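You operate a simulated robot arm through the tools that you are given. There is no shell and no other tool.

You are at the controls of a simulated robot arm. One attempt, no reset.

JOB
Put things in order on the main shelf of the steel rack. At the end: the gold fitting from the main shelf of the steel rack stands where the grey bulb stood; the yellow cloth from the main shelf of the steel rack is on the lunch box; the orange carton (marked "JUICE") from the main shelf of the steel rack stands where the yellow cloth stood; the grey bulb from the main shelf of the steel rack stands where the orange carton stood; whatever was shut is shut again. Leave all else as you found it, and nothing knocked over.

The check looks at the end state, three seconds after you hand in, the way a careful person would. Anything else that was tipped, shoved, dropped, spilled or broken makes it a failure. Flat cloth is picked up by pressing the open fingertips on it (5 to 10 N) and closing them slowly along it; thin cloth reads only 2 to 8 mm in the jaws.

ROBOT AND FRAMES
A 6-joint arm with a two-finger parallel gripper, fixed in place. Base frame: the origin is at the foot of the arm, x ahead of it, y to its left, z up; the work surface is at about z = 0.7. Units: m, degrees, N and s.
With the tool pointing down near the work surface it reaches from about 0.24 to 0.66 m from the base axis. Its first joint turns from -66.0 to 66.0 degrees. Payload 2.9 kg.
The TCP is the grasp point between the finger pads, 0.03 m short of the fingertips. In the tool frame z runs along the fingers and y along their closing line. Largest opening 0.11 m; finger width 0.02, thickness 0.01; the body of the gripper, 0.048 by 0.112 m, starts 0.055 m behind the TCP.
Orientation is told as [roll, pitch, yaw] about the base's x, y, z axes, in that order, counted from this pose: with the fingers straight down and closing along the base's y, the tool's x points along the base's -x, its y along +y and its z along -z.

CONTROLS
- The arm moves only by the tool arm_command. Its argument "commands" is a list of rows, each a list of 7 numbers: the turn, a rotation vector about the base's x, y, z in units of 4 degrees (1.0 is 4 degrees), then the shift along the base's x, y, z in units of 50 mm (1.0 is 50 mm), then the finger opening in m, from 0 to 0.11. In form: [[rx, ry, rz, x, y, z, hand], ...]. A call has 1 to 20 rows; each row shifts and turns the commanded pose from where the row before left it. A call with a number of a shift or a turn outside -1 to 1 is refused whole. A row lasts 0.2 s, in which the tool goes at most 0.05 m and 8.6 degrees; a call with a longer step from one row to the next is refused whole, and so is a gripper value outside its range. A pose out of reach is approached as far as the arm can. The call stops where the force on the tool passes 40 N (or 10 N more than at its start, if that is more) or the arm is blocked; 0.2 s more then pass. Each finger travels about 0.108 m/s and halts on what it meets, pressing with about 20 N; the grip force reading is that of the motor and also rises with nothing between the fingers. The clock runs only during rows and for 0.2 s after the last one: add rows that do not move to give the fingers time. The reply holds the time, the measured pose of the TCP, the force on the tool along the base axes, the opening and the grip force, in the units named above and with some noise, with the torque about the TCP (base axes, N m) and any sound that the robot's microphone picked up, and new pictures: "views" is both (left out), scene, wrist or none.
- Cameras (640 x 400 px; columns grow to the right, rows downward): "scene" is fixed at [0.0958, 0.4621, 1.3733]; the picture's right is [-0.46, -0.89, 0.00], its down [-0.60, 0.31, -0.74] and it looks along [0.66, -0.34, -0.67] (base axes); focal length 340 px, centre (320, 200). "wrist" rides on the gripper at [0.072, 0.017, -0.103] in the tool frame; the picture's right is [-0.23, 0.97, 0.00], its down [-0.76, -0.18, -0.62] and it looks along [-0.61, -0.14, 0.78] (tool axes); focal length 222 px, centre (320, 200).
- locate(camera, pixels): for up to 12 pixels [column, row] of the newest picture of that camera ("zoom" is the newest enlarged one), the place [x, y, z] in the base frame of the surface seen there, good to about 0.003 m. It takes no simulated time.
- inspect(camera, box): a new picture of the part [left, top, right, bottom] of that camera's present view, enlarged. It takes no simulated time.
- job_done(): hands the job in; it is judged then, once.

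Unless the task says otherwise, let go and move clear before handing in.

The tools are called after "Call:" as name(argument=value, ...) on one line, values as JSON. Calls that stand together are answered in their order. arm_command: Moves the arm, as the interface text tells. Its arguments: {"type":"object","properties":{"commands":{"type":"array","items":{"type":"array","items":{"type":"number"}}},"views":{"type":"string","enum":["both","scene","wrist","none"]}},"required":["commands"]} The other tools are called the same way: locate (camera, pixels) gives the place of the surface under pixels of a picture; inspect (camera, box) takes an enlarged picture of a part of a camera's view; job_done () hands the job in.

At the start:

```text
t: 0.0
tcp_pos: [0.4033, 0.3141, 1.0494]
orientation: [0.0, 0.1, 0.0]
wrist_force: [-0.3, 0.0, 0.7]
ft_torque: [0.01, 0.0, 0.0]
grip_width: 0.1104
grip_force: 0.0
```

scene: 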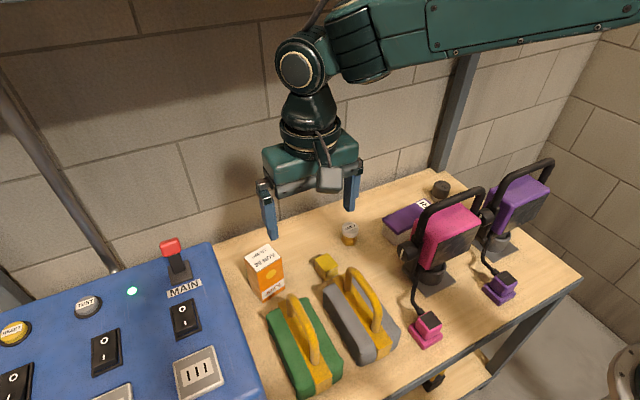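
wrist: 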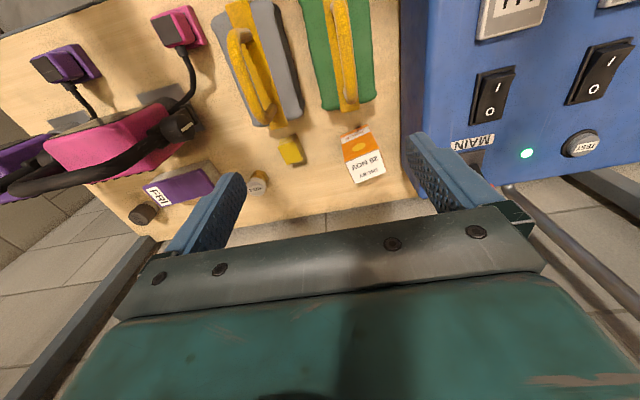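

The scene picture shows an orange carton near (265,272), a yellow item near (325,265), a small white/gold item near (349,233), a purple box labelled FRI near (405,220) and a dark thing near (440,188). I'll take enlarged views to identify each one before moving.

Call:
inspect(camera="scene", box=[220, 160, 480, 320])

Call:
inspect(camera="wrist", box=[100, 100, 420, 260])

Call:
locate(camera="scene", pixels=[[265, 258], [325, 262], [349, 228], [405, 220], [440, 188], [268, 290], [300, 250], [340, 300], [480, 380], [440, 380]])

```text
2.46 times, centred on (350, 240) of scene
```

zoom: 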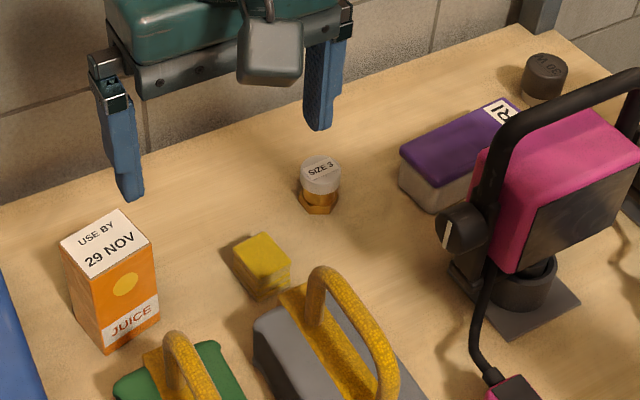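

```text
2.00 times, centred on (260, 180) of wrist
```

zoom: 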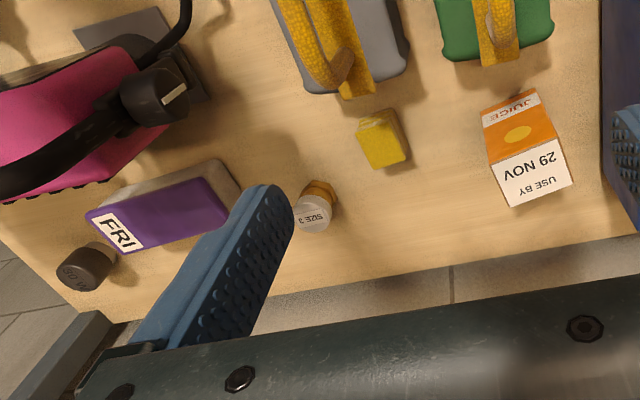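

```text
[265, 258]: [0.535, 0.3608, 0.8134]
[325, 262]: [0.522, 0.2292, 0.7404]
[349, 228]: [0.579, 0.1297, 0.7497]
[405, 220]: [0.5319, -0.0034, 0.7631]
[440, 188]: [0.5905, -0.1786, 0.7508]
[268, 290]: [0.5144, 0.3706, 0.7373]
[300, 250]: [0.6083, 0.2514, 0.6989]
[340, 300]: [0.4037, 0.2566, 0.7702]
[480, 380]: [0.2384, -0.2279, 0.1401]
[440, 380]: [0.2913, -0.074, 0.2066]
```

The bulb looks like the dark "30 W" cylinder at (440,188). The gold fitting is the "SIZE 3" hex piece at (349,233), the cloth is the folded yellow block at (325,265), and the lunch box is the purple-lidded "FRI" box. Next I'll enlarge each one and measure its exact place.

Call:
inspect(camera="scene", box=[235, 230, 355, 305])

Call:
locate(camera="scene", pixels=[[247, 258], [270, 246], [282, 258], [258, 271], [263, 299], [284, 289], [317, 256], [327, 255], [336, 267], [325, 280], [316, 264], [338, 275]])

```text
5.33 times, centred on (295, 268) of scene
```

zoom: 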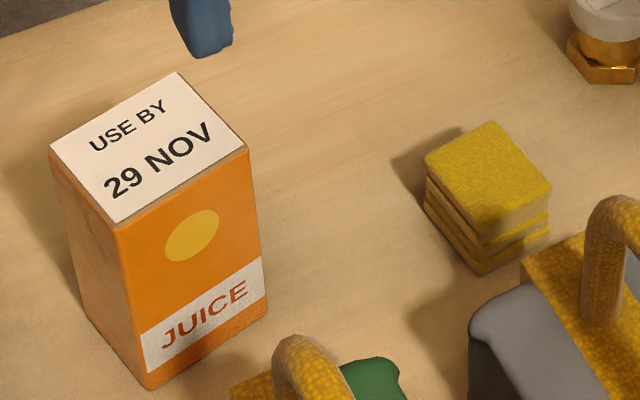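

```text
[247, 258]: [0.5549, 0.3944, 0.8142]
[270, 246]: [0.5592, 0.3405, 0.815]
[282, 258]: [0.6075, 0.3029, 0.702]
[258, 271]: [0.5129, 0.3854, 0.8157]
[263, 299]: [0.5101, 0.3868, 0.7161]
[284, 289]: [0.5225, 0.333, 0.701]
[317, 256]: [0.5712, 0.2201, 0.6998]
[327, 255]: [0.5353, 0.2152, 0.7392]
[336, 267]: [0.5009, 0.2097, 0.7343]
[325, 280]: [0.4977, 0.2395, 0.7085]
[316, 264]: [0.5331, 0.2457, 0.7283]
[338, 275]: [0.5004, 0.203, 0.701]
```

The zoom shows the carton's top corners at about (50,150), (178,73), (248,146) and (118,222), and the cloth as a folded stack with top corners (425,155), (490,122), (550,187) and (485,237). I'll locate those.

Call:
locate(camera="zoom", pixels=[[54, 150], [178, 77], [244, 146], [118, 218], [150, 384], [264, 310], [429, 156], [491, 125], [546, 187], [485, 233], [478, 270], [548, 232]])

Call:
inspect(camera="scene", box=[330, 170, 470, 257])

```text
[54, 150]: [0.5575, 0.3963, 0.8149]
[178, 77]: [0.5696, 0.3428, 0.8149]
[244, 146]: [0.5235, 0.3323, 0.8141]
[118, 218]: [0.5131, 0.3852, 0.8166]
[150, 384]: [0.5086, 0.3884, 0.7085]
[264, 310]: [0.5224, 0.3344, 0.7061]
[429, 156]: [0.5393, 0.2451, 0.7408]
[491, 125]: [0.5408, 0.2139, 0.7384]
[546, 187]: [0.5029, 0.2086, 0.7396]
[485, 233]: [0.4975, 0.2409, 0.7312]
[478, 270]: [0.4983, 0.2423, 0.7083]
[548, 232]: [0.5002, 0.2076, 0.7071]
```

```text
4.57 times, centred on (400, 214) of scene
```

zoom: 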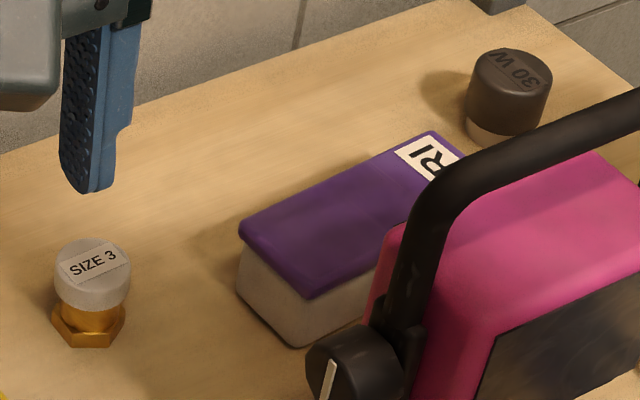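

The zoom shows the fitting at (90,290), the lunch box lid with corners at (240,230), (430,133) and (310,297), and the bulb at (508,95). I'll locate points on each.

Call:
locate(camera="zoom", pixels=[[90, 258], [60, 275], [128, 275], [70, 340], [110, 342], [122, 318], [54, 316], [510, 70], [476, 70], [546, 75], [470, 130], [500, 140]])

Call:
locate(camera="zoom", pixels=[[243, 228], [430, 135], [310, 293], [380, 245], [292, 340], [240, 285], [445, 155], [330, 210], [400, 180], [440, 100], [600, 165], [520, 160]])

Call:
inspect(camera="scene", box=[390, 150, 590, 275])

```text
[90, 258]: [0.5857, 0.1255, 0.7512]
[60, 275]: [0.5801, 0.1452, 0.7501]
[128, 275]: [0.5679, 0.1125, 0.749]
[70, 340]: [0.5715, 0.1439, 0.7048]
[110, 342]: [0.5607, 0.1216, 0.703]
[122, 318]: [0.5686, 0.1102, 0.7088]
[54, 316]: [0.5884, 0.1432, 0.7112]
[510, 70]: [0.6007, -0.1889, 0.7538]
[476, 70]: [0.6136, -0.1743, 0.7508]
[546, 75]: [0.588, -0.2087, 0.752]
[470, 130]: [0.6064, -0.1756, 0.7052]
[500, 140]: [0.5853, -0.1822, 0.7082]
```

```text
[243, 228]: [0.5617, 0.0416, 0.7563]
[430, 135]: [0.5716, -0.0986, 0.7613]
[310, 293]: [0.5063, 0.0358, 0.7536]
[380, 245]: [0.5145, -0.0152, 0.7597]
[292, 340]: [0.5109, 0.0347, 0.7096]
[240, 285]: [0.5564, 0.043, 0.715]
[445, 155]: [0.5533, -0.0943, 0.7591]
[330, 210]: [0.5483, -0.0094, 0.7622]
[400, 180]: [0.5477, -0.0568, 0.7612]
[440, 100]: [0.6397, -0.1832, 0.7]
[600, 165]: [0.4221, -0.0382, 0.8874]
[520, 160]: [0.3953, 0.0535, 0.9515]
```

```text
3.20 times, centred on (490, 212) of scene
```

zoom: 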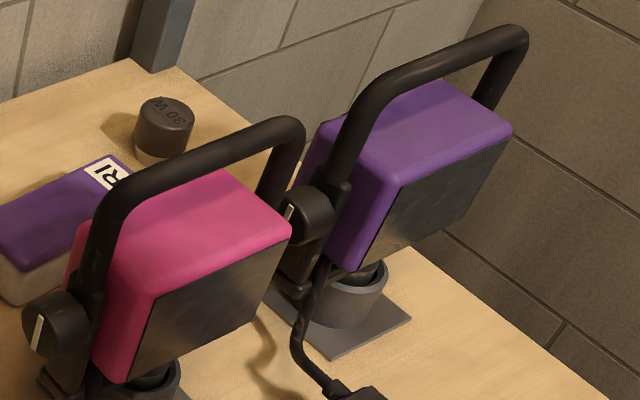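

Both lamps stand close to the lunch box and bulb, so I'll measure the extents of the pink and purple lamps and their handles to plan clearances.

Call:
locate(camera="zoom", pixels=[[78, 250], [225, 174], [286, 225], [155, 288], [112, 195], [200, 150], [285, 122], [302, 140], [270, 185], [50, 300], [35, 330], [100, 370]])

Call:
locate(camera="zoom", pixels=[[325, 130], [440, 85], [508, 130], [395, 180], [350, 110], [430, 58], [510, 30], [525, 45], [320, 195], [290, 210], [335, 350], [405, 318]])

Call:
locate(camera="zoom", pixels=[[166, 108], [137, 112], [191, 120], [165, 100], [140, 130], [188, 135], [140, 152], [155, 160], [136, 145], [107, 172], [122, 160], [90, 170]])

```text
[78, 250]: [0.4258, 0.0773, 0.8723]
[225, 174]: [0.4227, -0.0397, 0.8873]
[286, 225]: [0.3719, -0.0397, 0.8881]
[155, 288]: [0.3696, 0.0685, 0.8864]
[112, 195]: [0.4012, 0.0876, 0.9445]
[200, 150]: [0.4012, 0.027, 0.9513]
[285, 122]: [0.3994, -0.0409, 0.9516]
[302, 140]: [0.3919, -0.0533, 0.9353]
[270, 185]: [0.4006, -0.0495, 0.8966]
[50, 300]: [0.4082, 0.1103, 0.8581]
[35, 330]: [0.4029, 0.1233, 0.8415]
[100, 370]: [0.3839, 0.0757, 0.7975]
```

```text
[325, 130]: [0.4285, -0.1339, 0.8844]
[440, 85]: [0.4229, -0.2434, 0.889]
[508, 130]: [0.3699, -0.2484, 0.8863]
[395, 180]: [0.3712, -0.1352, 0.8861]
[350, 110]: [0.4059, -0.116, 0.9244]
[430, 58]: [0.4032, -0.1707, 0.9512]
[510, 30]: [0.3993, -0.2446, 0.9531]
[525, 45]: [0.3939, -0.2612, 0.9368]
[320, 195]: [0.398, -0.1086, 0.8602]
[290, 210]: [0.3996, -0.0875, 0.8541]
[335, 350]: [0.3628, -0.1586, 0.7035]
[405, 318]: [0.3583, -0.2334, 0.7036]
```

```text
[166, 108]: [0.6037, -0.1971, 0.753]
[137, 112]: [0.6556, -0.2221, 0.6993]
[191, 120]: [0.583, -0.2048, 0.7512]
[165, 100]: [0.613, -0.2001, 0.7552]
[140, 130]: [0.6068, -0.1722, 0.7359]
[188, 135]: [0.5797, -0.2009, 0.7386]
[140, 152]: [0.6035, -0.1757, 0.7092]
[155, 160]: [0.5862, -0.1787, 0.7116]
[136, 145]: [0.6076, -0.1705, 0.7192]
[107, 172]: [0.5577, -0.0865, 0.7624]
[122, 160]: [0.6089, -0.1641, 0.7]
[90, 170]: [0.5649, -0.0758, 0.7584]
```

Pink lamp: body x 0.37–0.43, top 0.888, handle top about 0.955. I'll now locate points on the arm links to work out how high the forearm rides above the TCP.

Call:
locate(camera="scene", pixels=[[330, 178], [322, 140], [308, 105], [300, 70], [360, 55], [370, 75], [400, 60], [430, 40], [500, 30], [600, 15], [345, 150], [318, 165]])

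Call:
inspect(camera="scene", box=[220, 0, 640, 262])

```text
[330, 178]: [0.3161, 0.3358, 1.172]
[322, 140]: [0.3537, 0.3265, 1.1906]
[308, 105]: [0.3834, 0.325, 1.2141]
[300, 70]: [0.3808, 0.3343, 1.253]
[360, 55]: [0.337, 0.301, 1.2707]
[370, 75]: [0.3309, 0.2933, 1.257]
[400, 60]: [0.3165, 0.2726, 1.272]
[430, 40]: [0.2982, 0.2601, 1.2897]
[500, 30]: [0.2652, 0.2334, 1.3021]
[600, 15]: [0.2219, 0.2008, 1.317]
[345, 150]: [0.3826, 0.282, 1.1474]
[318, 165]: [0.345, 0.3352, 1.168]
```

```text
1.52 times, centred on (430, 131) of scene
```

zoom: 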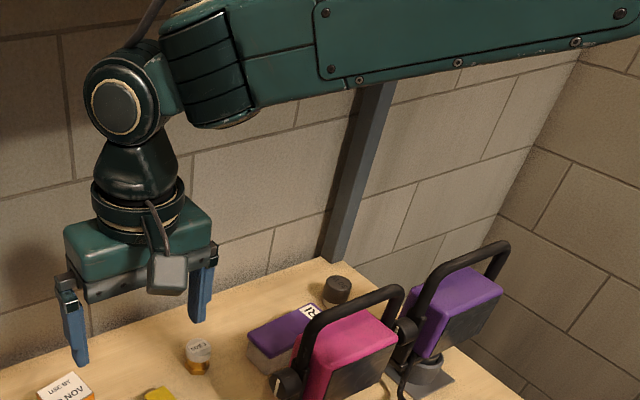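

The wrist joint rides about 0.21 m above the TCP and the forearm rises toward the base. Before reaching in, I'll check the heights of the grey and green blocks beside the cloth and carton, and the panel edge.

Call:
inspect(camera="scene", box=[230, 250, 430, 400])

Call:
inspect(camera="scene", box=[0, 200, 320, 400])

Call:
locate(camera="scene", pixels=[[322, 290], [330, 292], [347, 268], [365, 275], [382, 320], [395, 340], [292, 297], [310, 340], [320, 365], [265, 320], [300, 298], [210, 245]])

Call:
locate(camera="scene", pixels=[[171, 243], [178, 265], [188, 275], [210, 244], [235, 310], [262, 395], [218, 260], [225, 290], [115, 272], [60, 170], [80, 215], [180, 248]])

```text
2.67 times, centred on (330, 325) of scene
```

zoom: 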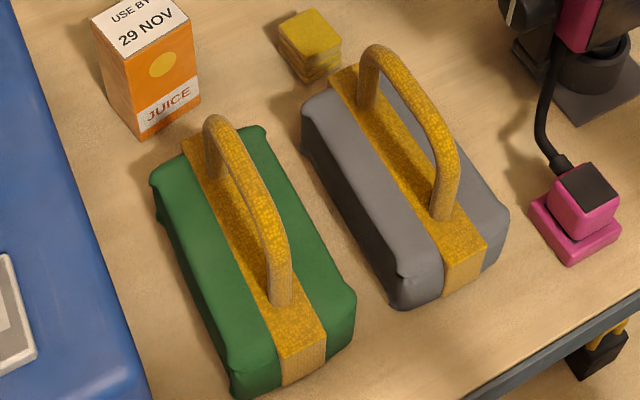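

```text
2.00 times, centred on (160, 300) of scene
```

zoom: 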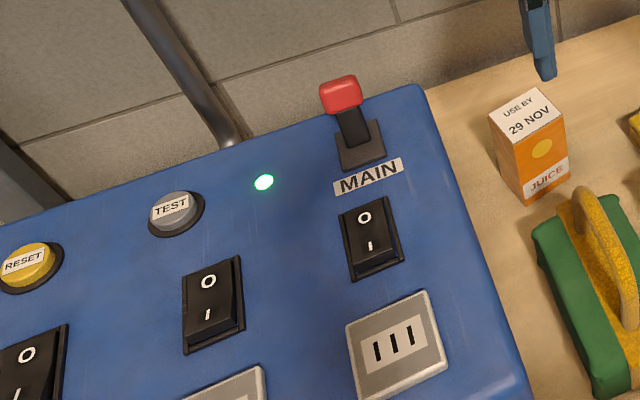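

```text
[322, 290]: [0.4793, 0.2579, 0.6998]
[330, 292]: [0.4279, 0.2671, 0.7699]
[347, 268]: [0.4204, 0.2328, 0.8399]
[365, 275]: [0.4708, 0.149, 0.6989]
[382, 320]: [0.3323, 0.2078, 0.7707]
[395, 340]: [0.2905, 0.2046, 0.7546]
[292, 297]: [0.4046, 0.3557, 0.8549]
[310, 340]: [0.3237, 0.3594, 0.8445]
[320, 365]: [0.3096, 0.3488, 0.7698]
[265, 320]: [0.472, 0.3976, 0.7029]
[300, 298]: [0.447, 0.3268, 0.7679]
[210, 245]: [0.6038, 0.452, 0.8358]
```

```text
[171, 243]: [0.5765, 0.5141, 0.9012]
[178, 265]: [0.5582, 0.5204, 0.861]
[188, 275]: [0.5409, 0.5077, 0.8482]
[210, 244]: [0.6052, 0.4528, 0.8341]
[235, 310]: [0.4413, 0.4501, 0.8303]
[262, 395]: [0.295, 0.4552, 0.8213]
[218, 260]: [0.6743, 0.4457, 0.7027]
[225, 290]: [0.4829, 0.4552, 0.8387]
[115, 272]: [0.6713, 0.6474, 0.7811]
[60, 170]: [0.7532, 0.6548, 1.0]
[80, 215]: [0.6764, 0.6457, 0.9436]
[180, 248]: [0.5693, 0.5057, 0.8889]
```

The grey block's handle rises to about 0.85 near x 0.42, so with the hand at zero yaw the camera body would be very close to it at the cloth. I'll zoom in on the gap between the cloth and the grey block.

Call:
inspect(camera="scene", box=[300, 245, 380, 295])

Call:
locate(camera="zoom", pixels=[[260, 120], [340, 100], [200, 250], [205, 290], [310, 240], [240, 230], [325, 230], [310, 200], [370, 170], [350, 160], [420, 190], [460, 200]])

Call:
inspect(camera="wrist", box=[200, 60, 400, 185])

```text
8.00 times, centred on (340, 270) of scene
```

zoom: 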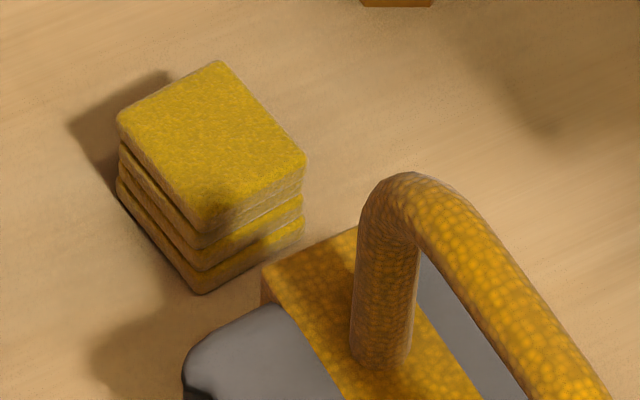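

```text
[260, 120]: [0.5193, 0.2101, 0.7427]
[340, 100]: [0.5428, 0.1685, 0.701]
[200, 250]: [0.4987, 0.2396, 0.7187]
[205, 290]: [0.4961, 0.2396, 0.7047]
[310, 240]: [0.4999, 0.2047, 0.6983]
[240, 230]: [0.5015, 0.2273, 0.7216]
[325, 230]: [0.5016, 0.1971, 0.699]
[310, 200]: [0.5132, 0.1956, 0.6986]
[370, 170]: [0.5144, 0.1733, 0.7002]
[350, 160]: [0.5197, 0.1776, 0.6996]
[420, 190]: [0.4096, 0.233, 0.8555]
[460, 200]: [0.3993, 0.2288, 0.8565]
```

```text
3.20 times, centred on (300, 122) of wrist
```

zoom: 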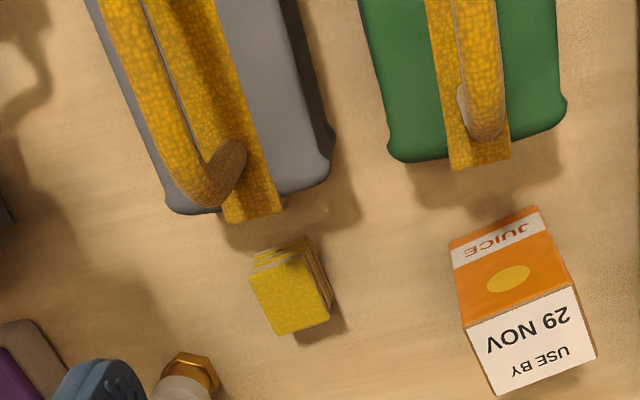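

The latest wrist zoom shows the cloth top with corners at (250,280), (300,262), (330,318) and (277,335), and the grey block's strap end at (225,222)–(282,210). I'll locate those to confirm the gap and the yaw of each.

Call:
locate(camera="zoom", pixels=[[252, 280], [303, 263], [328, 318], [277, 332], [230, 215], [278, 208], [325, 178], [175, 210], [470, 327], [568, 290], [593, 355], [500, 392]])

Call:
inspect(camera="wrist", box=[110, 140, 290, 252])

```text
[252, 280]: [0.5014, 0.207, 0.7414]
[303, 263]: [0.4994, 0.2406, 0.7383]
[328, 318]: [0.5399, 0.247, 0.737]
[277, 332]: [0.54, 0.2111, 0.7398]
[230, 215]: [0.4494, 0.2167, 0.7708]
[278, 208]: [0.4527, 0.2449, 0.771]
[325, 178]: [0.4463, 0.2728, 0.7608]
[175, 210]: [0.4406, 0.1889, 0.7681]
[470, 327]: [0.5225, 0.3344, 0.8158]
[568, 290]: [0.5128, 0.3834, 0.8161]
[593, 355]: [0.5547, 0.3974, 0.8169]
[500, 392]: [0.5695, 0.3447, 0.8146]
```

```text
3.56 times, centred on (200, 196) of wrist
```

zoom: 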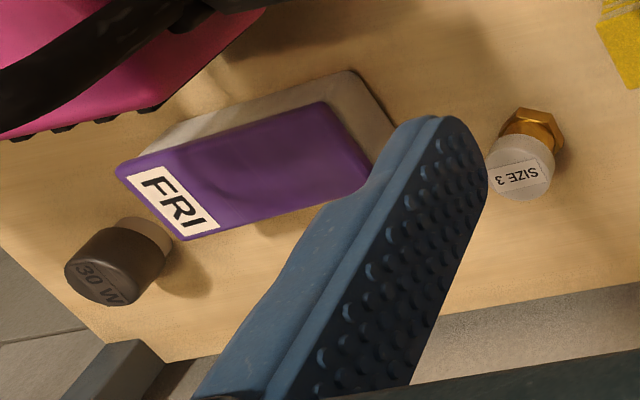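

The cloth's centre is (0.520, 0.227) with about 7° yaw, and the grey block's front is at x≈0.453, so closing along x fits. I'll move above the cloth while yawing about +97°, which puts the camera body on the clear −y side.

Call:
arm_command(commands=[[0, 0, 1, 0.195, -0.1455, 0, 0.07], [0, 0, 1, 0.195, -0.1455, 0, 0.07], [0, 0, 1, 0.195, -0.1455, 0, 0.07], [0, 0, 1, 0.195, -0.1455, 0, 0.07], [0, 0, 1, 0.195, -0.1455, 0, 0.07], [0, 0, 1, 0.195, -0.1455, 0, 0.07], [0, 0, 1, 0.195, -0.1455, 0, 0.07], [0, 0, 1, 0.195, -0.1455, 0, 0.07], [0, 0, 1, 0.195, -0.1455, 0, 0.07], [0, 0, 1, 0.195, -0.1455, 0, 0.07], [0, 0, 1, 0.195, -0.1455, 0, 0.07], [0, 0, 1, 0.195, -0.1455, 0, 0.07]])

```text
t: 2.6
tcp_pos: [0.5206, 0.2265, 1.0489]
orientation: [0.1, 0.0, 48.1]
wrist_force: [-0.1, 0.9, 0.5]
ft_torque: [-0.02, 0.01, 0.0]
grip_width: 0.0698
grip_force: 0.0
```

scene: 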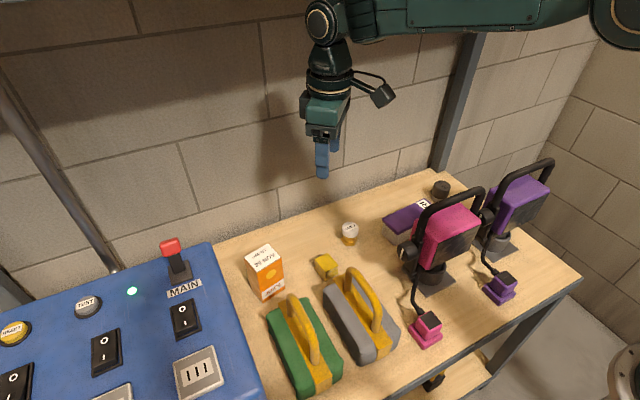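
wrist: 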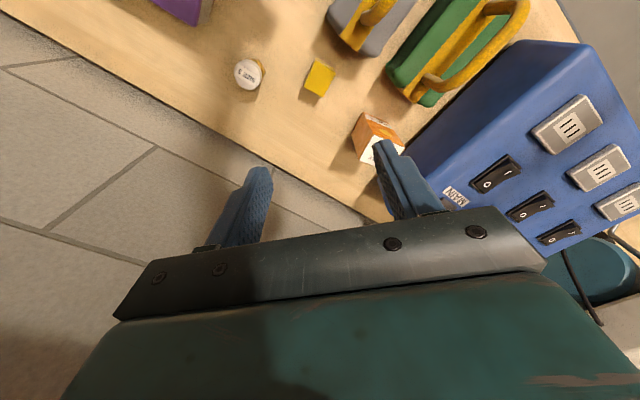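

The turn is going well: yaw is 48°, and the camera body at (380,95) is swinging to −y. The elbow is now visible near (620,20), so I'll locate the forearm and then finish the yaw while lowering to z≈0.86.

Call:
locate(camera="scene", pixels=[[323, 20], [380, 20], [430, 15], [500, 12], [560, 10], [595, 20], [622, 15], [625, 40], [378, 95], [385, 103], [328, 60], [325, 100]])

Call:
arm_command(commands=[[0, 0, 1, 0, 0, -0.3, 0.07], [0, 0, 1, 0, 0, -0.3, 0.07], [0, 0, 1, 0, 0, -0.3, 0.07], [0, 0, 1, 0, 0, -0.3, 0.07], [0, 0, 1, 0, 0, -0.3, 0.07], [0, 0, 1, 0, 0, -0.3, 0.07], [0, 0, 1, 0, 0, -0.3, 0.07], [0, 0, 1, 0, 0, -0.3, 0.07], [0, 0, 1, 0, 0, -0.3, 0.07], [0, 0, 1, 0, 0, -0.3, 0.07], [0, 0, 1, 0, 0, -0.3, 0.07], [0, 0, 1, 0, 0, -0.3, 0.07], [0, 0, 0.25, 0, 0, 0, 0.07]])

```text
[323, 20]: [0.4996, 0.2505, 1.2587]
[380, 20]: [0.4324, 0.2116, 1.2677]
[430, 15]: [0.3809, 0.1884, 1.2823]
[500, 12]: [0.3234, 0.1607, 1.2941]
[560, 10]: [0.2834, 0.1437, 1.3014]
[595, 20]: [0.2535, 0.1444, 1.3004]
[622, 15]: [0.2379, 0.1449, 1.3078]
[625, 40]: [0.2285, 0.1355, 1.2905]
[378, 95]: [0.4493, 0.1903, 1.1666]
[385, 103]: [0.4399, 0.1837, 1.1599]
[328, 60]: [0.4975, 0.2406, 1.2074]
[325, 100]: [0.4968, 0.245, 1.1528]
```

```text
t: 5.4
tcp_pos: [0.5192, 0.2273, 0.8695]
orientation: [0.0, -0.1, 97.0]
wrist_force: [0.7, 0.6, -0.2]
ft_torque: [-0.01, -0.01, 0.02]
grip_width: 0.0701
grip_force: 0.1
```

scene: 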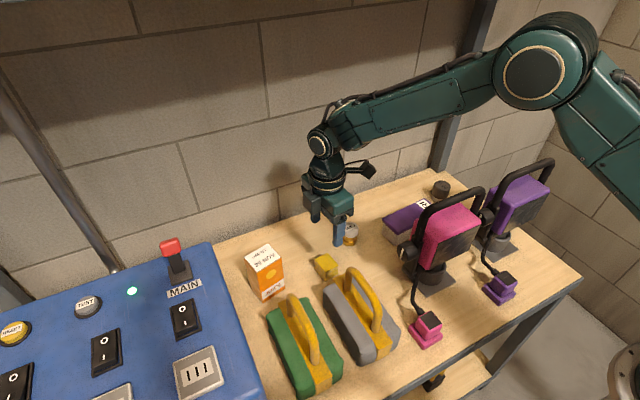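
wrist: 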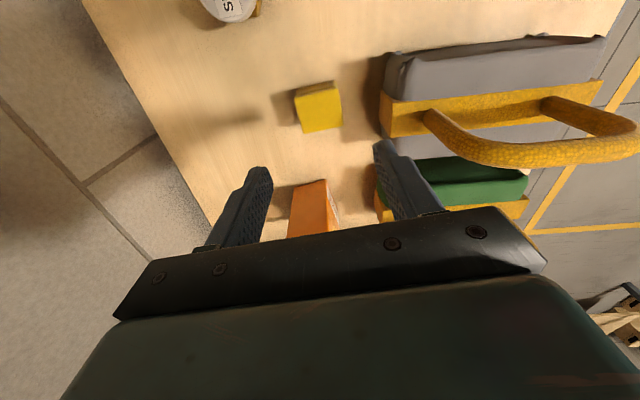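

The forearm rises well clear, the gripper is straight above the cloth at yaw 97°, and the cloth sits at (318,107) in the wrist view between the finger planes. I'll descend until the fingertips are just above the board.

Call:
arm_command(commands=[[0, 0, 0, 0.01, 0, -0.3, 0.065], [0, 0, 0, 0, 0, -0.3, 0.065], [0, 0, 0, 0, 0, -0.3, 0.065], [0, 0, 0, 0, 0, -0.3, 0.065], [0, 0, 0, 0, 0, -0.3, 0.065], [0, 0, 0, 0, 0, -0.3, 0.065], [0, 0, 0, 0, 0, -0.3, 0.065]])

Call:
inspect(camera="scene", box=[260, 200, 420, 300])

```text
t: 7.0
tcp_pos: [0.5233, 0.2262, 0.7637]
orientation: [-0.1, 0.1, 97.0]
wrist_force: [-0.3, -0.7, -0.7]
ft_torque: [-0.02, 0.01, 0.0]
grip_width: 0.0651
grip_force: 0.0
```

scene: 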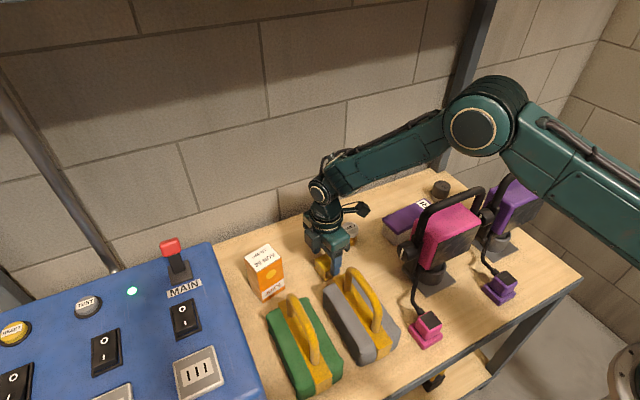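
wrist: 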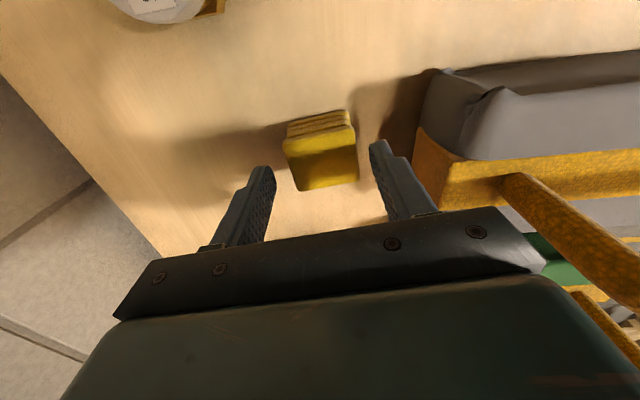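

```text
4.00 times, centred on (340, 250) of scene
```

zoom: 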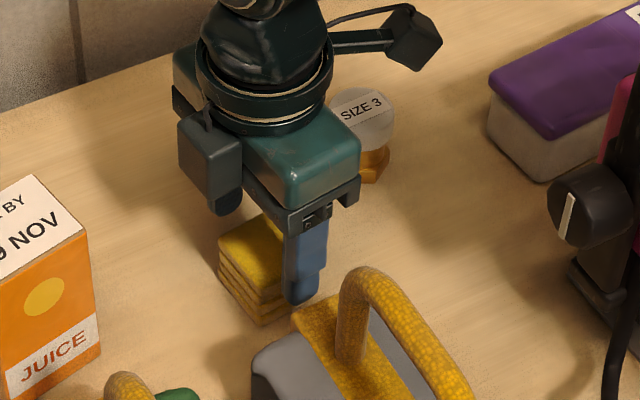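

The zoom shows the open fingers around the cloth, and a dark box on the hand's other side at zoom (210,165). I'll locate that box and the fingertip to know how low it hangs.

Call:
locate(camera="zoom", pixels=[[205, 140], [210, 185], [225, 208], [183, 150], [240, 150], [305, 290], [260, 245], [235, 275], [270, 315], [405, 40], [425, 60], [340, 45]])

Call:
locate(camera="wrist", pixels=[[287, 143], [351, 130], [357, 182], [300, 190], [320, 160], [430, 75], [415, 120]])

```text
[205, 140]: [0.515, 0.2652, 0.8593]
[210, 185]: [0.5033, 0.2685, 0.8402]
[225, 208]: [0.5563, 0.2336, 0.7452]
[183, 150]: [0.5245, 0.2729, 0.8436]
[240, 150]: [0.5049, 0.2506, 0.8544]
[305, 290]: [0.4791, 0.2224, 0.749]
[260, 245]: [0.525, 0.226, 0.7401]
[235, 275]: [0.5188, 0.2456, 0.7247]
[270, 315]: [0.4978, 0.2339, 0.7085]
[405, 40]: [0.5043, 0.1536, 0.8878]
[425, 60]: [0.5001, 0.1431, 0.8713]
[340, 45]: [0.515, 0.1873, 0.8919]
```

```text
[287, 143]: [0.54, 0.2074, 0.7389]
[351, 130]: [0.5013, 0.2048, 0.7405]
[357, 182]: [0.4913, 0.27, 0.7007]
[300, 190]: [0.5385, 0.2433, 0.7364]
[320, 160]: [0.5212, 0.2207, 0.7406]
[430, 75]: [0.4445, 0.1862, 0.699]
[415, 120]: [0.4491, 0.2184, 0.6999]
```

The cloth is centred between the fingers (x 0.501–0.540). I'll lower the last 28 mm and close slowly.

Call:
arm_command(commands=[[0, 0, 0, 0, 0, -0.2, 0.065], [0, 0, 0, 0, 0, -0.2, 0.065], [0, 0, 0, 0, 0, -0.16, 0.065], [0, 0, 0, 0, 0, 0, 0.055], [0, 0, 0, 0, 0, 0, 0.045], [0, 0, 0, 0, 0, 0, 0.04], [0, 0, 0, 0, 0, 0, 0.036], [0, 0, 0, 0, 0, 0, 0.034], [0, 0, 0, 0, 0, 0, 0.034]])

Call:
inspect(camera="scene", box=[260, 200, 420, 300])

```text
t: 9.0
tcp_pos: [0.5207, 0.227, 0.7362]
orientation: [0.0, 0.0, 96.9]
wrist_force: [-0.7, 0.1, -0.2]
ft_torque: [-0.03, -0.03, 0.01]
grip_width: 0.0452
grip_force: 19.8
```

scene: 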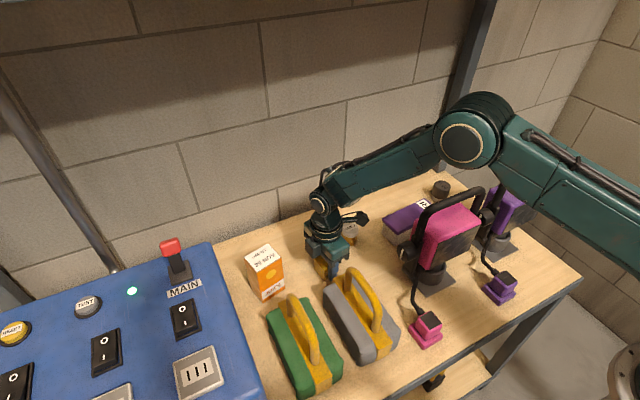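
wrist: 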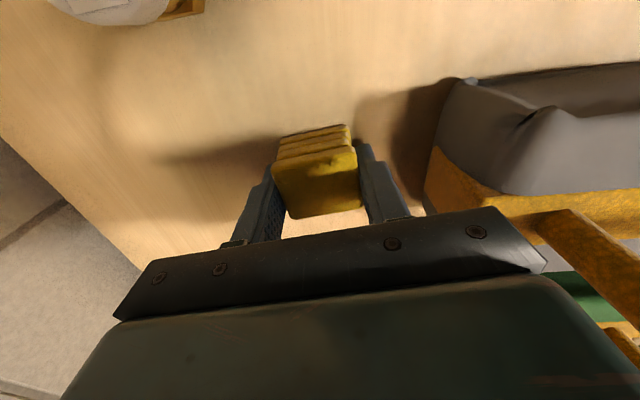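

```text
4.00 times, centred on (340, 250) of scene
```

zoom: 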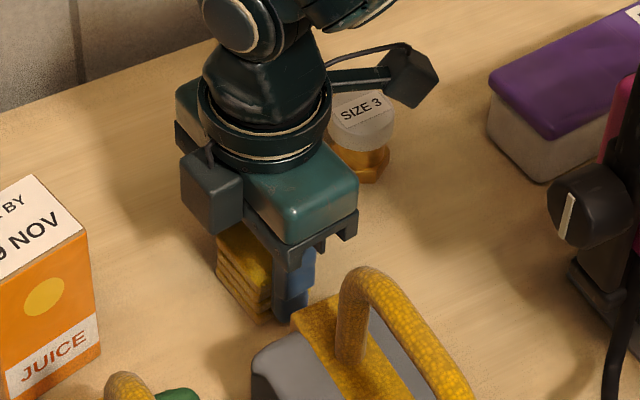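

The fingers stopped at 45 mm with 19.8 N, so the folded cloth is held. I'll lift slowly and check that it comes along.

Call:
arm_command(commands=[[0, 0, 0, 0, 0, 0.1, 0.034], [0, 0, 0, 0, 0, 0.2, 0.034], [0, 0, 0, 0, 0, 0.3, 0.034], [0, 0, 0, 0, 0, 0.4, 0.034], [0, 0, 0, 0, 0, 0.5, 0.034], [0, 0, 0, 0, 0, 0.5, 0.034], [0, 0, 0, 0, 0, 0.5, 0.034]])

Call:
inspect(camera="scene", box=[250, 150, 410, 290])

```text
t: 10.6
tcp_pos: [0.5214, 0.2276, 0.8622]
orientation: [0.0, 0.0, 97.0]
wrist_force: [-0.4, 0.2, -0.1]
ft_torque: [-0.02, -0.01, 0.01]
grip_width: 0.0451
grip_force: 20.1
```

scene: 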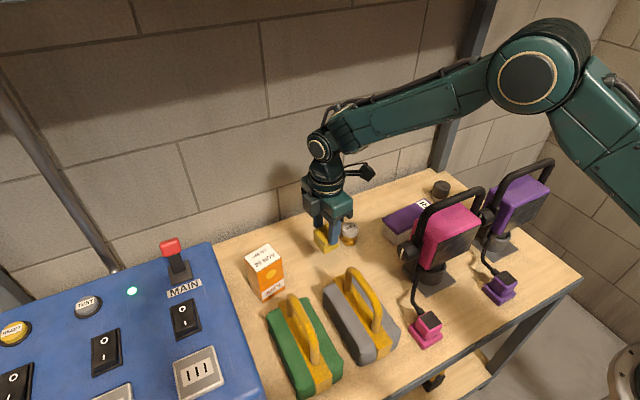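
wrist: 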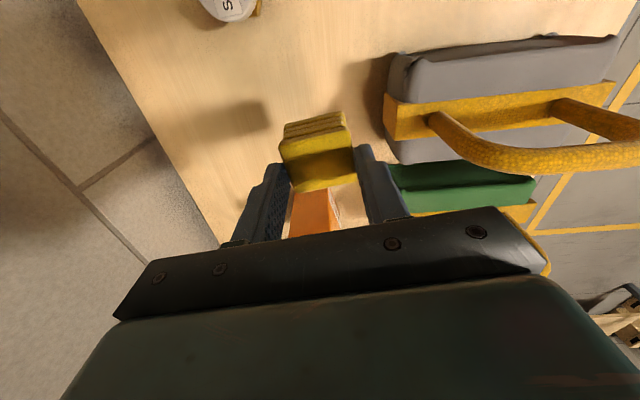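

```text
2.86 times, centred on (330, 220) of scene
```

zoom: 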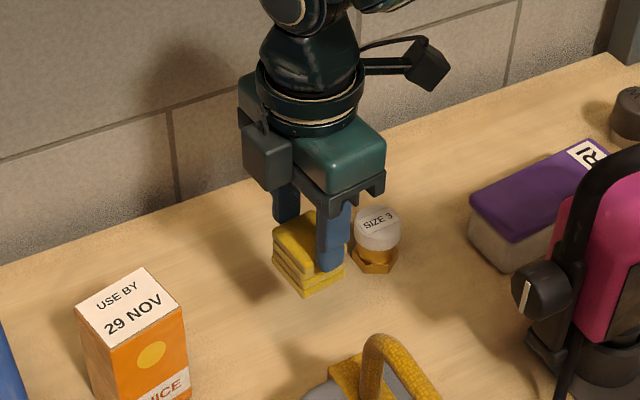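

The cloth hangs level between the pads. I'll lift to z≈1.0 so the forearm clears the lamp handles, then carry it above the lunch box centre at about (0.539, −0.03).

Call:
arm_command(commands=[[0, 0, 0, 0, 0, 0.5, 0.034], [0, 0, 0, 0, 0, 0.7, 0.034], [0, 0, 0, 0, 0, 0.7, 0.034], [0, 0, 0, 0, 0, 0.5, 0.034], [0, 0, -0.1, 0.045, -0.4, 0.2, 0.034], [0, 0, -0.1, 0.045, -0.6, 0.2, 0.034], [0, 0, -0.1, 0.045, -0.6, 0, 0.034], [0, 0, -0.1, 0.045, -0.6, 0, 0.034], [0, 0, -0.1, 0.045, -0.6, 0, 0.034], [0, 0, -0.1, 0.045, -0.6, 0, 0.034], [0, 0, -0.1, 0.045, -0.6, 0, 0.034], [0, 0, -0.05, 0.045, -0.6, 0, 0.034], [0, 0, 0, 0, -0.5, 0, 0.034], [0, 0, 0, 0, 0, 0, 0.034]])

```text
t: 13.6
tcp_pos: [0.5414, -0.0283, 1.0038]
orientation: [0.0, 0.0, 94.0]
wrist_force: [0.2, 0.0, 0.2]
ft_torque: [0.02, 0.05, -0.02]
grip_width: 0.0453
grip_force: 19.9
```

scene: 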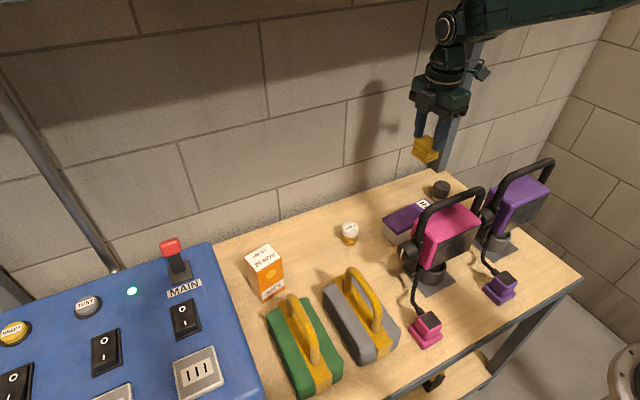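
wrist: 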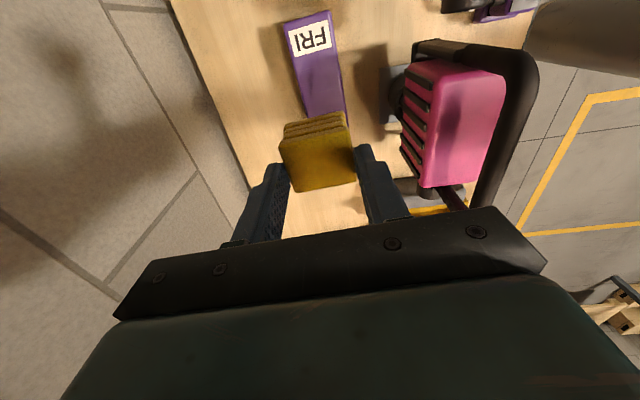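

The cloth is above the lunch box. From here I'll re-measure the lid in the wrist view, around (315,65), and the forearm's underside in the scene.

Call:
inspect(camera="wrist", box=[220, 0, 540, 200])

Call:
locate(camera="zoom", pixels=[[125, 45], [225, 20], [165, 225], [248, 215], [190, 150], [175, 130], [210, 130], [230, 130], [150, 130]])

Call:
locate(camera="scene", pixels=[[480, 40], [500, 30], [530, 22], [560, 15], [600, 10], [445, 25], [425, 150], [435, 160], [418, 158], [393, 218], [405, 222], [420, 212]])

```text
2.00 times, centred on (380, 100) of wrist
```

zoom: 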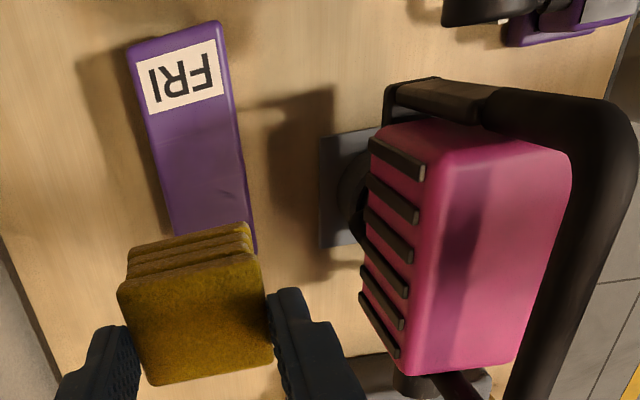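

```text
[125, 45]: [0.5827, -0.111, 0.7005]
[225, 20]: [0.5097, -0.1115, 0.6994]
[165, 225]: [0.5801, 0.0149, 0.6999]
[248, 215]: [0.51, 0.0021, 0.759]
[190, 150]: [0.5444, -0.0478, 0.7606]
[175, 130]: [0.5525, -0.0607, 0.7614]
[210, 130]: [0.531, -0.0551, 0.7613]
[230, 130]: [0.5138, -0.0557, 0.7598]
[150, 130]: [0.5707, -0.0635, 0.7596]
```

```text
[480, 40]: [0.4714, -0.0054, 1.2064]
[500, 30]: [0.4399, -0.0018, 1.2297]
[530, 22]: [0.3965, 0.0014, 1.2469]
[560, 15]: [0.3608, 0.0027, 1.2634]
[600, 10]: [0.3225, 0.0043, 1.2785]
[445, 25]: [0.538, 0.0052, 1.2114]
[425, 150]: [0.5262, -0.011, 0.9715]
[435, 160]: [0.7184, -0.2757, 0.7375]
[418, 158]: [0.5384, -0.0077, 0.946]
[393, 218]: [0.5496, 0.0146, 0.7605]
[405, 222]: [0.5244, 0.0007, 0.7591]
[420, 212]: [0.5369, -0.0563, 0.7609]
```

The lid centre is (0.540, −0.029) at z≈0.761, directly under the TCP, and the forearm is far above the handle. I'll lower until the cloth's underside is about 15 mm over the lid.

Call:
arm_command(commands=[[0, 0, 0, 0, 0, -0.3, 0.034], [0, 0, 0, 0, 0, -0.5, 0.034], [0, 0, 0, 0, 0, -0.5, 0.034], [0, 0, 0, 0, 0, -0.5, 0.034], [0, 0, 0, 0, 0, -0.5, 0.034], [0, 0, 0, 0, 0, -0.5, 0.034], [0, 0, 0, 0, 0, -0.4, 0.034], [0, 0, 0, 0, 0, -0.3, 0.034], [0, 0, 0, 0, 0, -0.3, 0.034]])

Call:
inspect(camera="scene", box=[330, 100, 520, 280])

```text
t: 15.6
tcp_pos: [0.543, -0.028, 0.8143]
orientation: [-0.5, 0.2, 94.0]
wrist_force: [-0.5, 0.5, 31.1]
ft_torque: [-0.01, 0.23, -0.07]
grip_width: 0.0461
grip_force: 20.2
```

scene: 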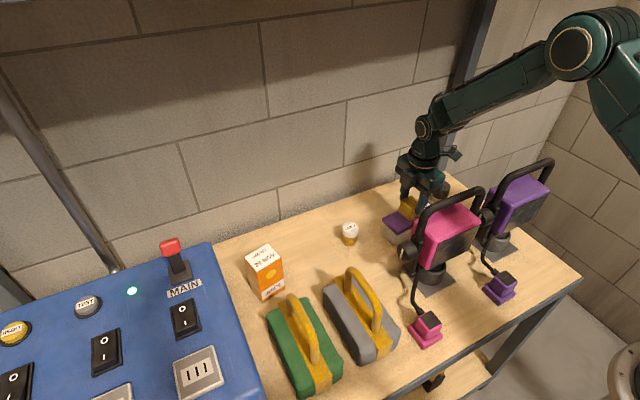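
wrist: 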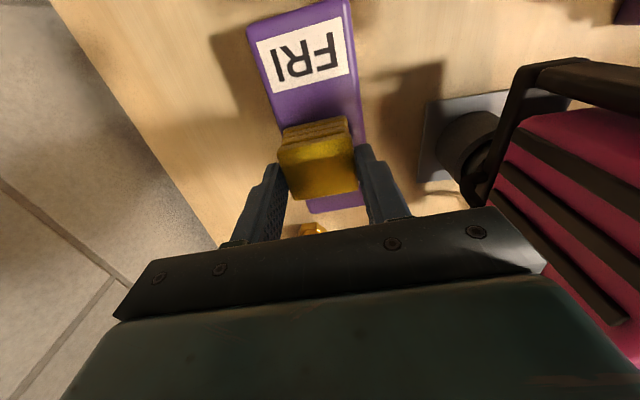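

```text
2.22 times, centred on (425, 190) of scene
```

zoom: 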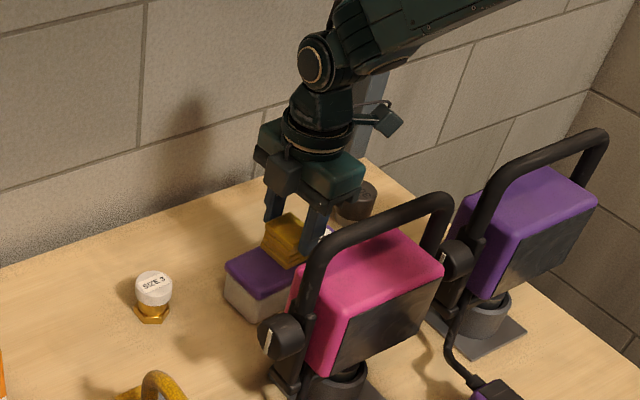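

The force reads 31 N upward at z 0.814, so the cloth already touches the lid; it must have slid lower in the pads during the lift. I'll back up 3 mm to relieve the load and look closely.

Call:
arm_command(commands=[[0, 0, 0, 0, 0, 0.05, 0.034], [0, 0, 0, 0, 0, 0, 0.034]])

Call:
inspect(camera="scene", box=[370, 170, 470, 250])

Call:
inspect(camera="wrist", box=[220, 90, 420, 220])

```text
t: 16.2
tcp_pos: [0.5416, -0.0282, 0.8147]
orientation: [0.0, 0.0, 94.0]
wrist_force: [7.1, -0.8, 14.6]
ft_torque: [-0.03, -0.6, 0.0]
grip_width: 0.0452
grip_force: 19.6
```

scene: 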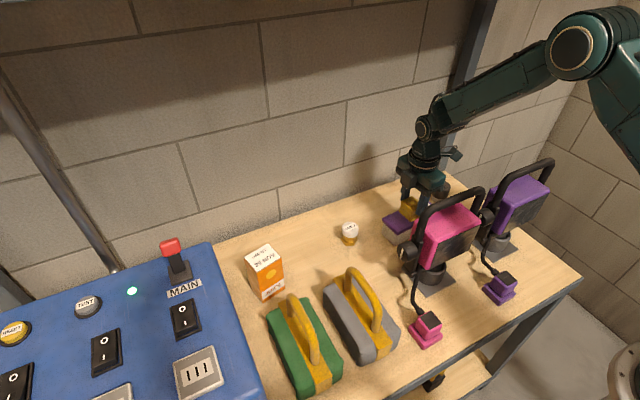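
wrist: 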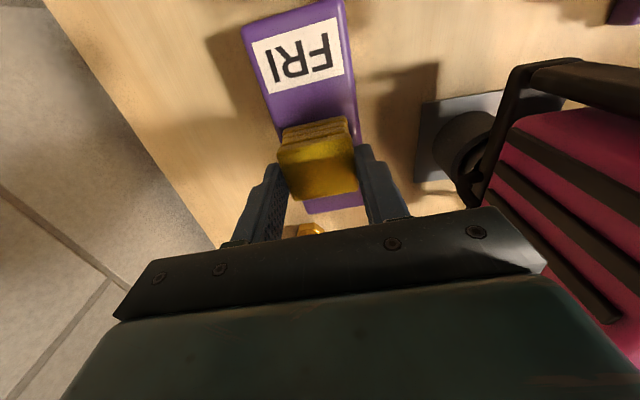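

```text
5.00 times, centred on (420, 210) of scene
```

zoom: 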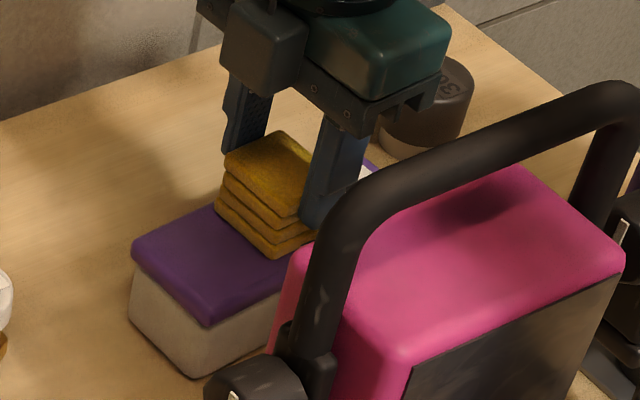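

```text
3.08 times, centred on (320, 155) of wrist
```

zoom: 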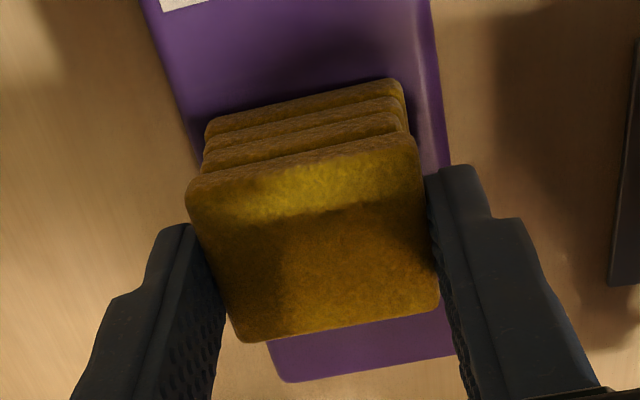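

The cloth rests on the lid between the fingers, but 14.6 N down and 7 N sideways remain. I'll raise a few more millimetres to unload and read again.

Call:
locate(camera="wrist", pixels=[[284, 150], [350, 135], [358, 185], [300, 196], [320, 165], [285, 135], [348, 120]])

Call:
arm_command(commands=[[0, 0, 0, 0, 0, 0.04, 0.034], [0, 0, 0, 0, 0, 0, 0.034]], views="none")

```text
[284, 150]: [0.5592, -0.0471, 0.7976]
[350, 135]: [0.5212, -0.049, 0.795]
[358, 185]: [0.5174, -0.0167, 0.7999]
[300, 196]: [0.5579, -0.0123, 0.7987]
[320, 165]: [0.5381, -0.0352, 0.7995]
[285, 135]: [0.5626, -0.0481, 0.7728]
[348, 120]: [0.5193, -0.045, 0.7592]
```

```text
t: 16.8
tcp_pos: [0.538, -0.0288, 0.8147]
orientation: [0.3, -0.1, 94.0]
wrist_force: [0.6, 0.5, 1.9]
ft_torque: [0.01, -0.12, 0.02]
grip_width: 0.0451
grip_force: 20.1
```

The force is down to about 2 N. The cloth's top is level at z≈0.799, resting flat on the lid around (0.539, −0.031). I'll open gently and rise straight up.

Call:
arm_command(commands=[[0, 0, 0, 0, 0, 0, 0.048], [0, 0, 0, 0, 0, 0, 0.055], [0, 0, 0, 0, 0, 0, 0.065], [0, 0, 0, 0, 0, 0, 0.07], [0, 0, 0, 0, 0, 0, 0.07], [0, 0, 0, 0, 0, 0.2, 0.07], [0, 0, 0, 0, 0, 0.4, 0.07], [0, 0, 0, 0, 0, 0.6, 0.07], [0, 0, 0, 0, 0, 0.8, 0.07], [0, 0, 0, 0, 0, 0.8, 0.07], [0, 0, 0, 0, 0, 0.8, 0.07]])

Call:
inspect(camera="scene", box=[370, 170, 470, 250])

```text
t: 19.2
tcp_pos: [0.5376, -0.0254, 0.9954]
orientation: [0.0, 0.0, 94.0]
wrist_force: [0.2, -0.3, 0.0]
ft_torque: [-0.02, -0.01, 0.03]
grip_width: 0.0698
grip_force: 0.0
```

scene: 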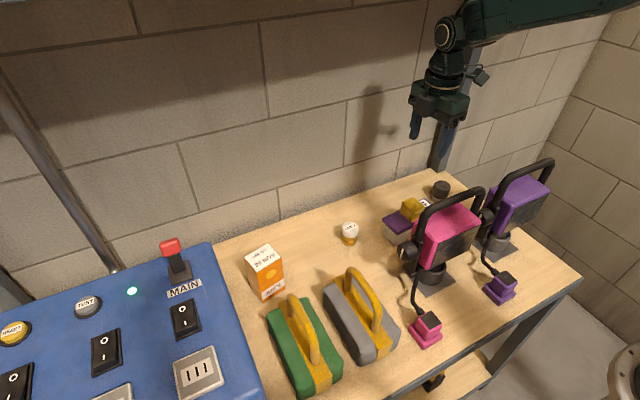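
wrist: 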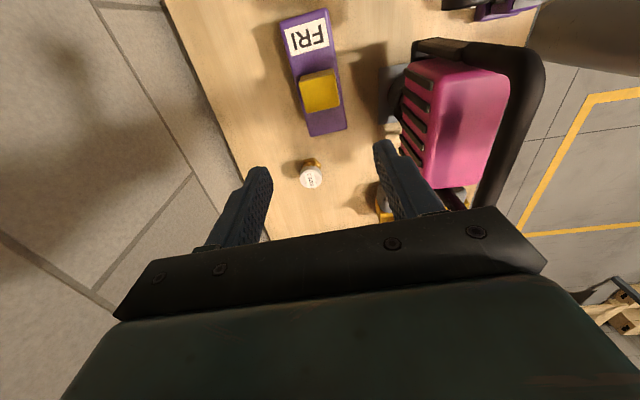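

```text
5.00 times, centred on (420, 210) of scene
```

zoom: 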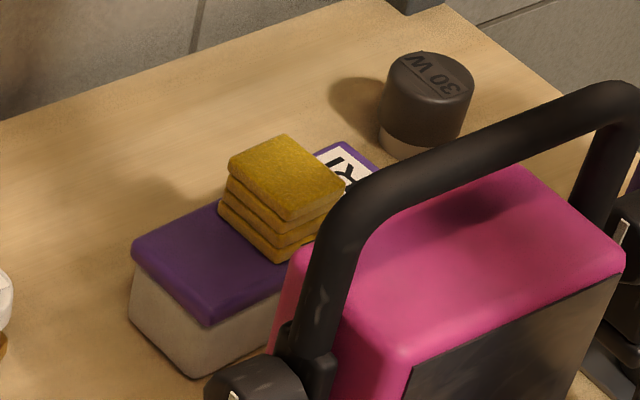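

The cloth sits squarely on the lunch box lid and nothing else has moved. Next is the carton: centre (0.540, 0.365), yaw about 13°, top at 0.815. I'll travel there high and turn to yaw 103° so the hand closes on its narrower sides with the camera toward −y.

Call:
arm_command(commands=[[0, 0, 0.1875, 0, 0.654, -0.05, 0.07], [0, 0, 0.1875, 0, 0.654, -0.05, 0.07], [0, 0, 0.1875, 0, 0.654, -0.05, 0.07], [0, 0, 0.1875, 0, 0.654, -0.05, 0.07], [0, 0, 0.1875, 0, 0.654, -0.05, 0.07], [0, 0, 0.1875, 0, 0.654, -0.05, 0.07], [0, 0, 0.1875, 0, 0.654, -0.05, 0.07], [0, 0, 0.1875, 0, 0.654, -0.05, 0.07], [0, 0, 0.1875, 0, 0.654, -0.05, 0.07], [0, 0, 0.1875, 0, 0.654, -0.05, 0.07], [0, 0, 0.1875, 0, 0.654, -0.05, 0.07], [0, 0, 0.1875, 0, 0.654, -0.05, 0.07], [0, 0, 0, 0, 0, 0, 0.08], [0, 0, 0, 0, 0, 0, 0.08]])

```text
t: 22.2
tcp_pos: [0.5369, 0.3631, 0.9661]
orientation: [0.0, 0.0, 103.1]
wrist_force: [-0.4, 0.6, -0.5]
ft_torque: [-0.01, 0.02, 0.0]
grip_width: 0.08
grip_force: 0.1
```

scene: 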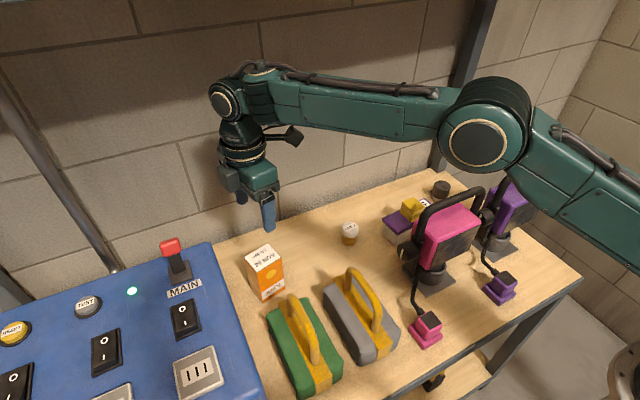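
wrist: 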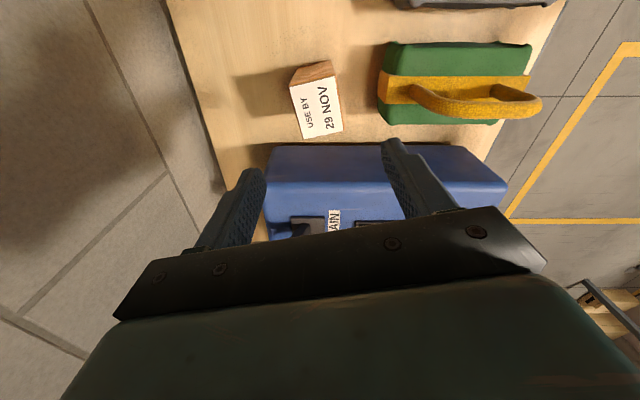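

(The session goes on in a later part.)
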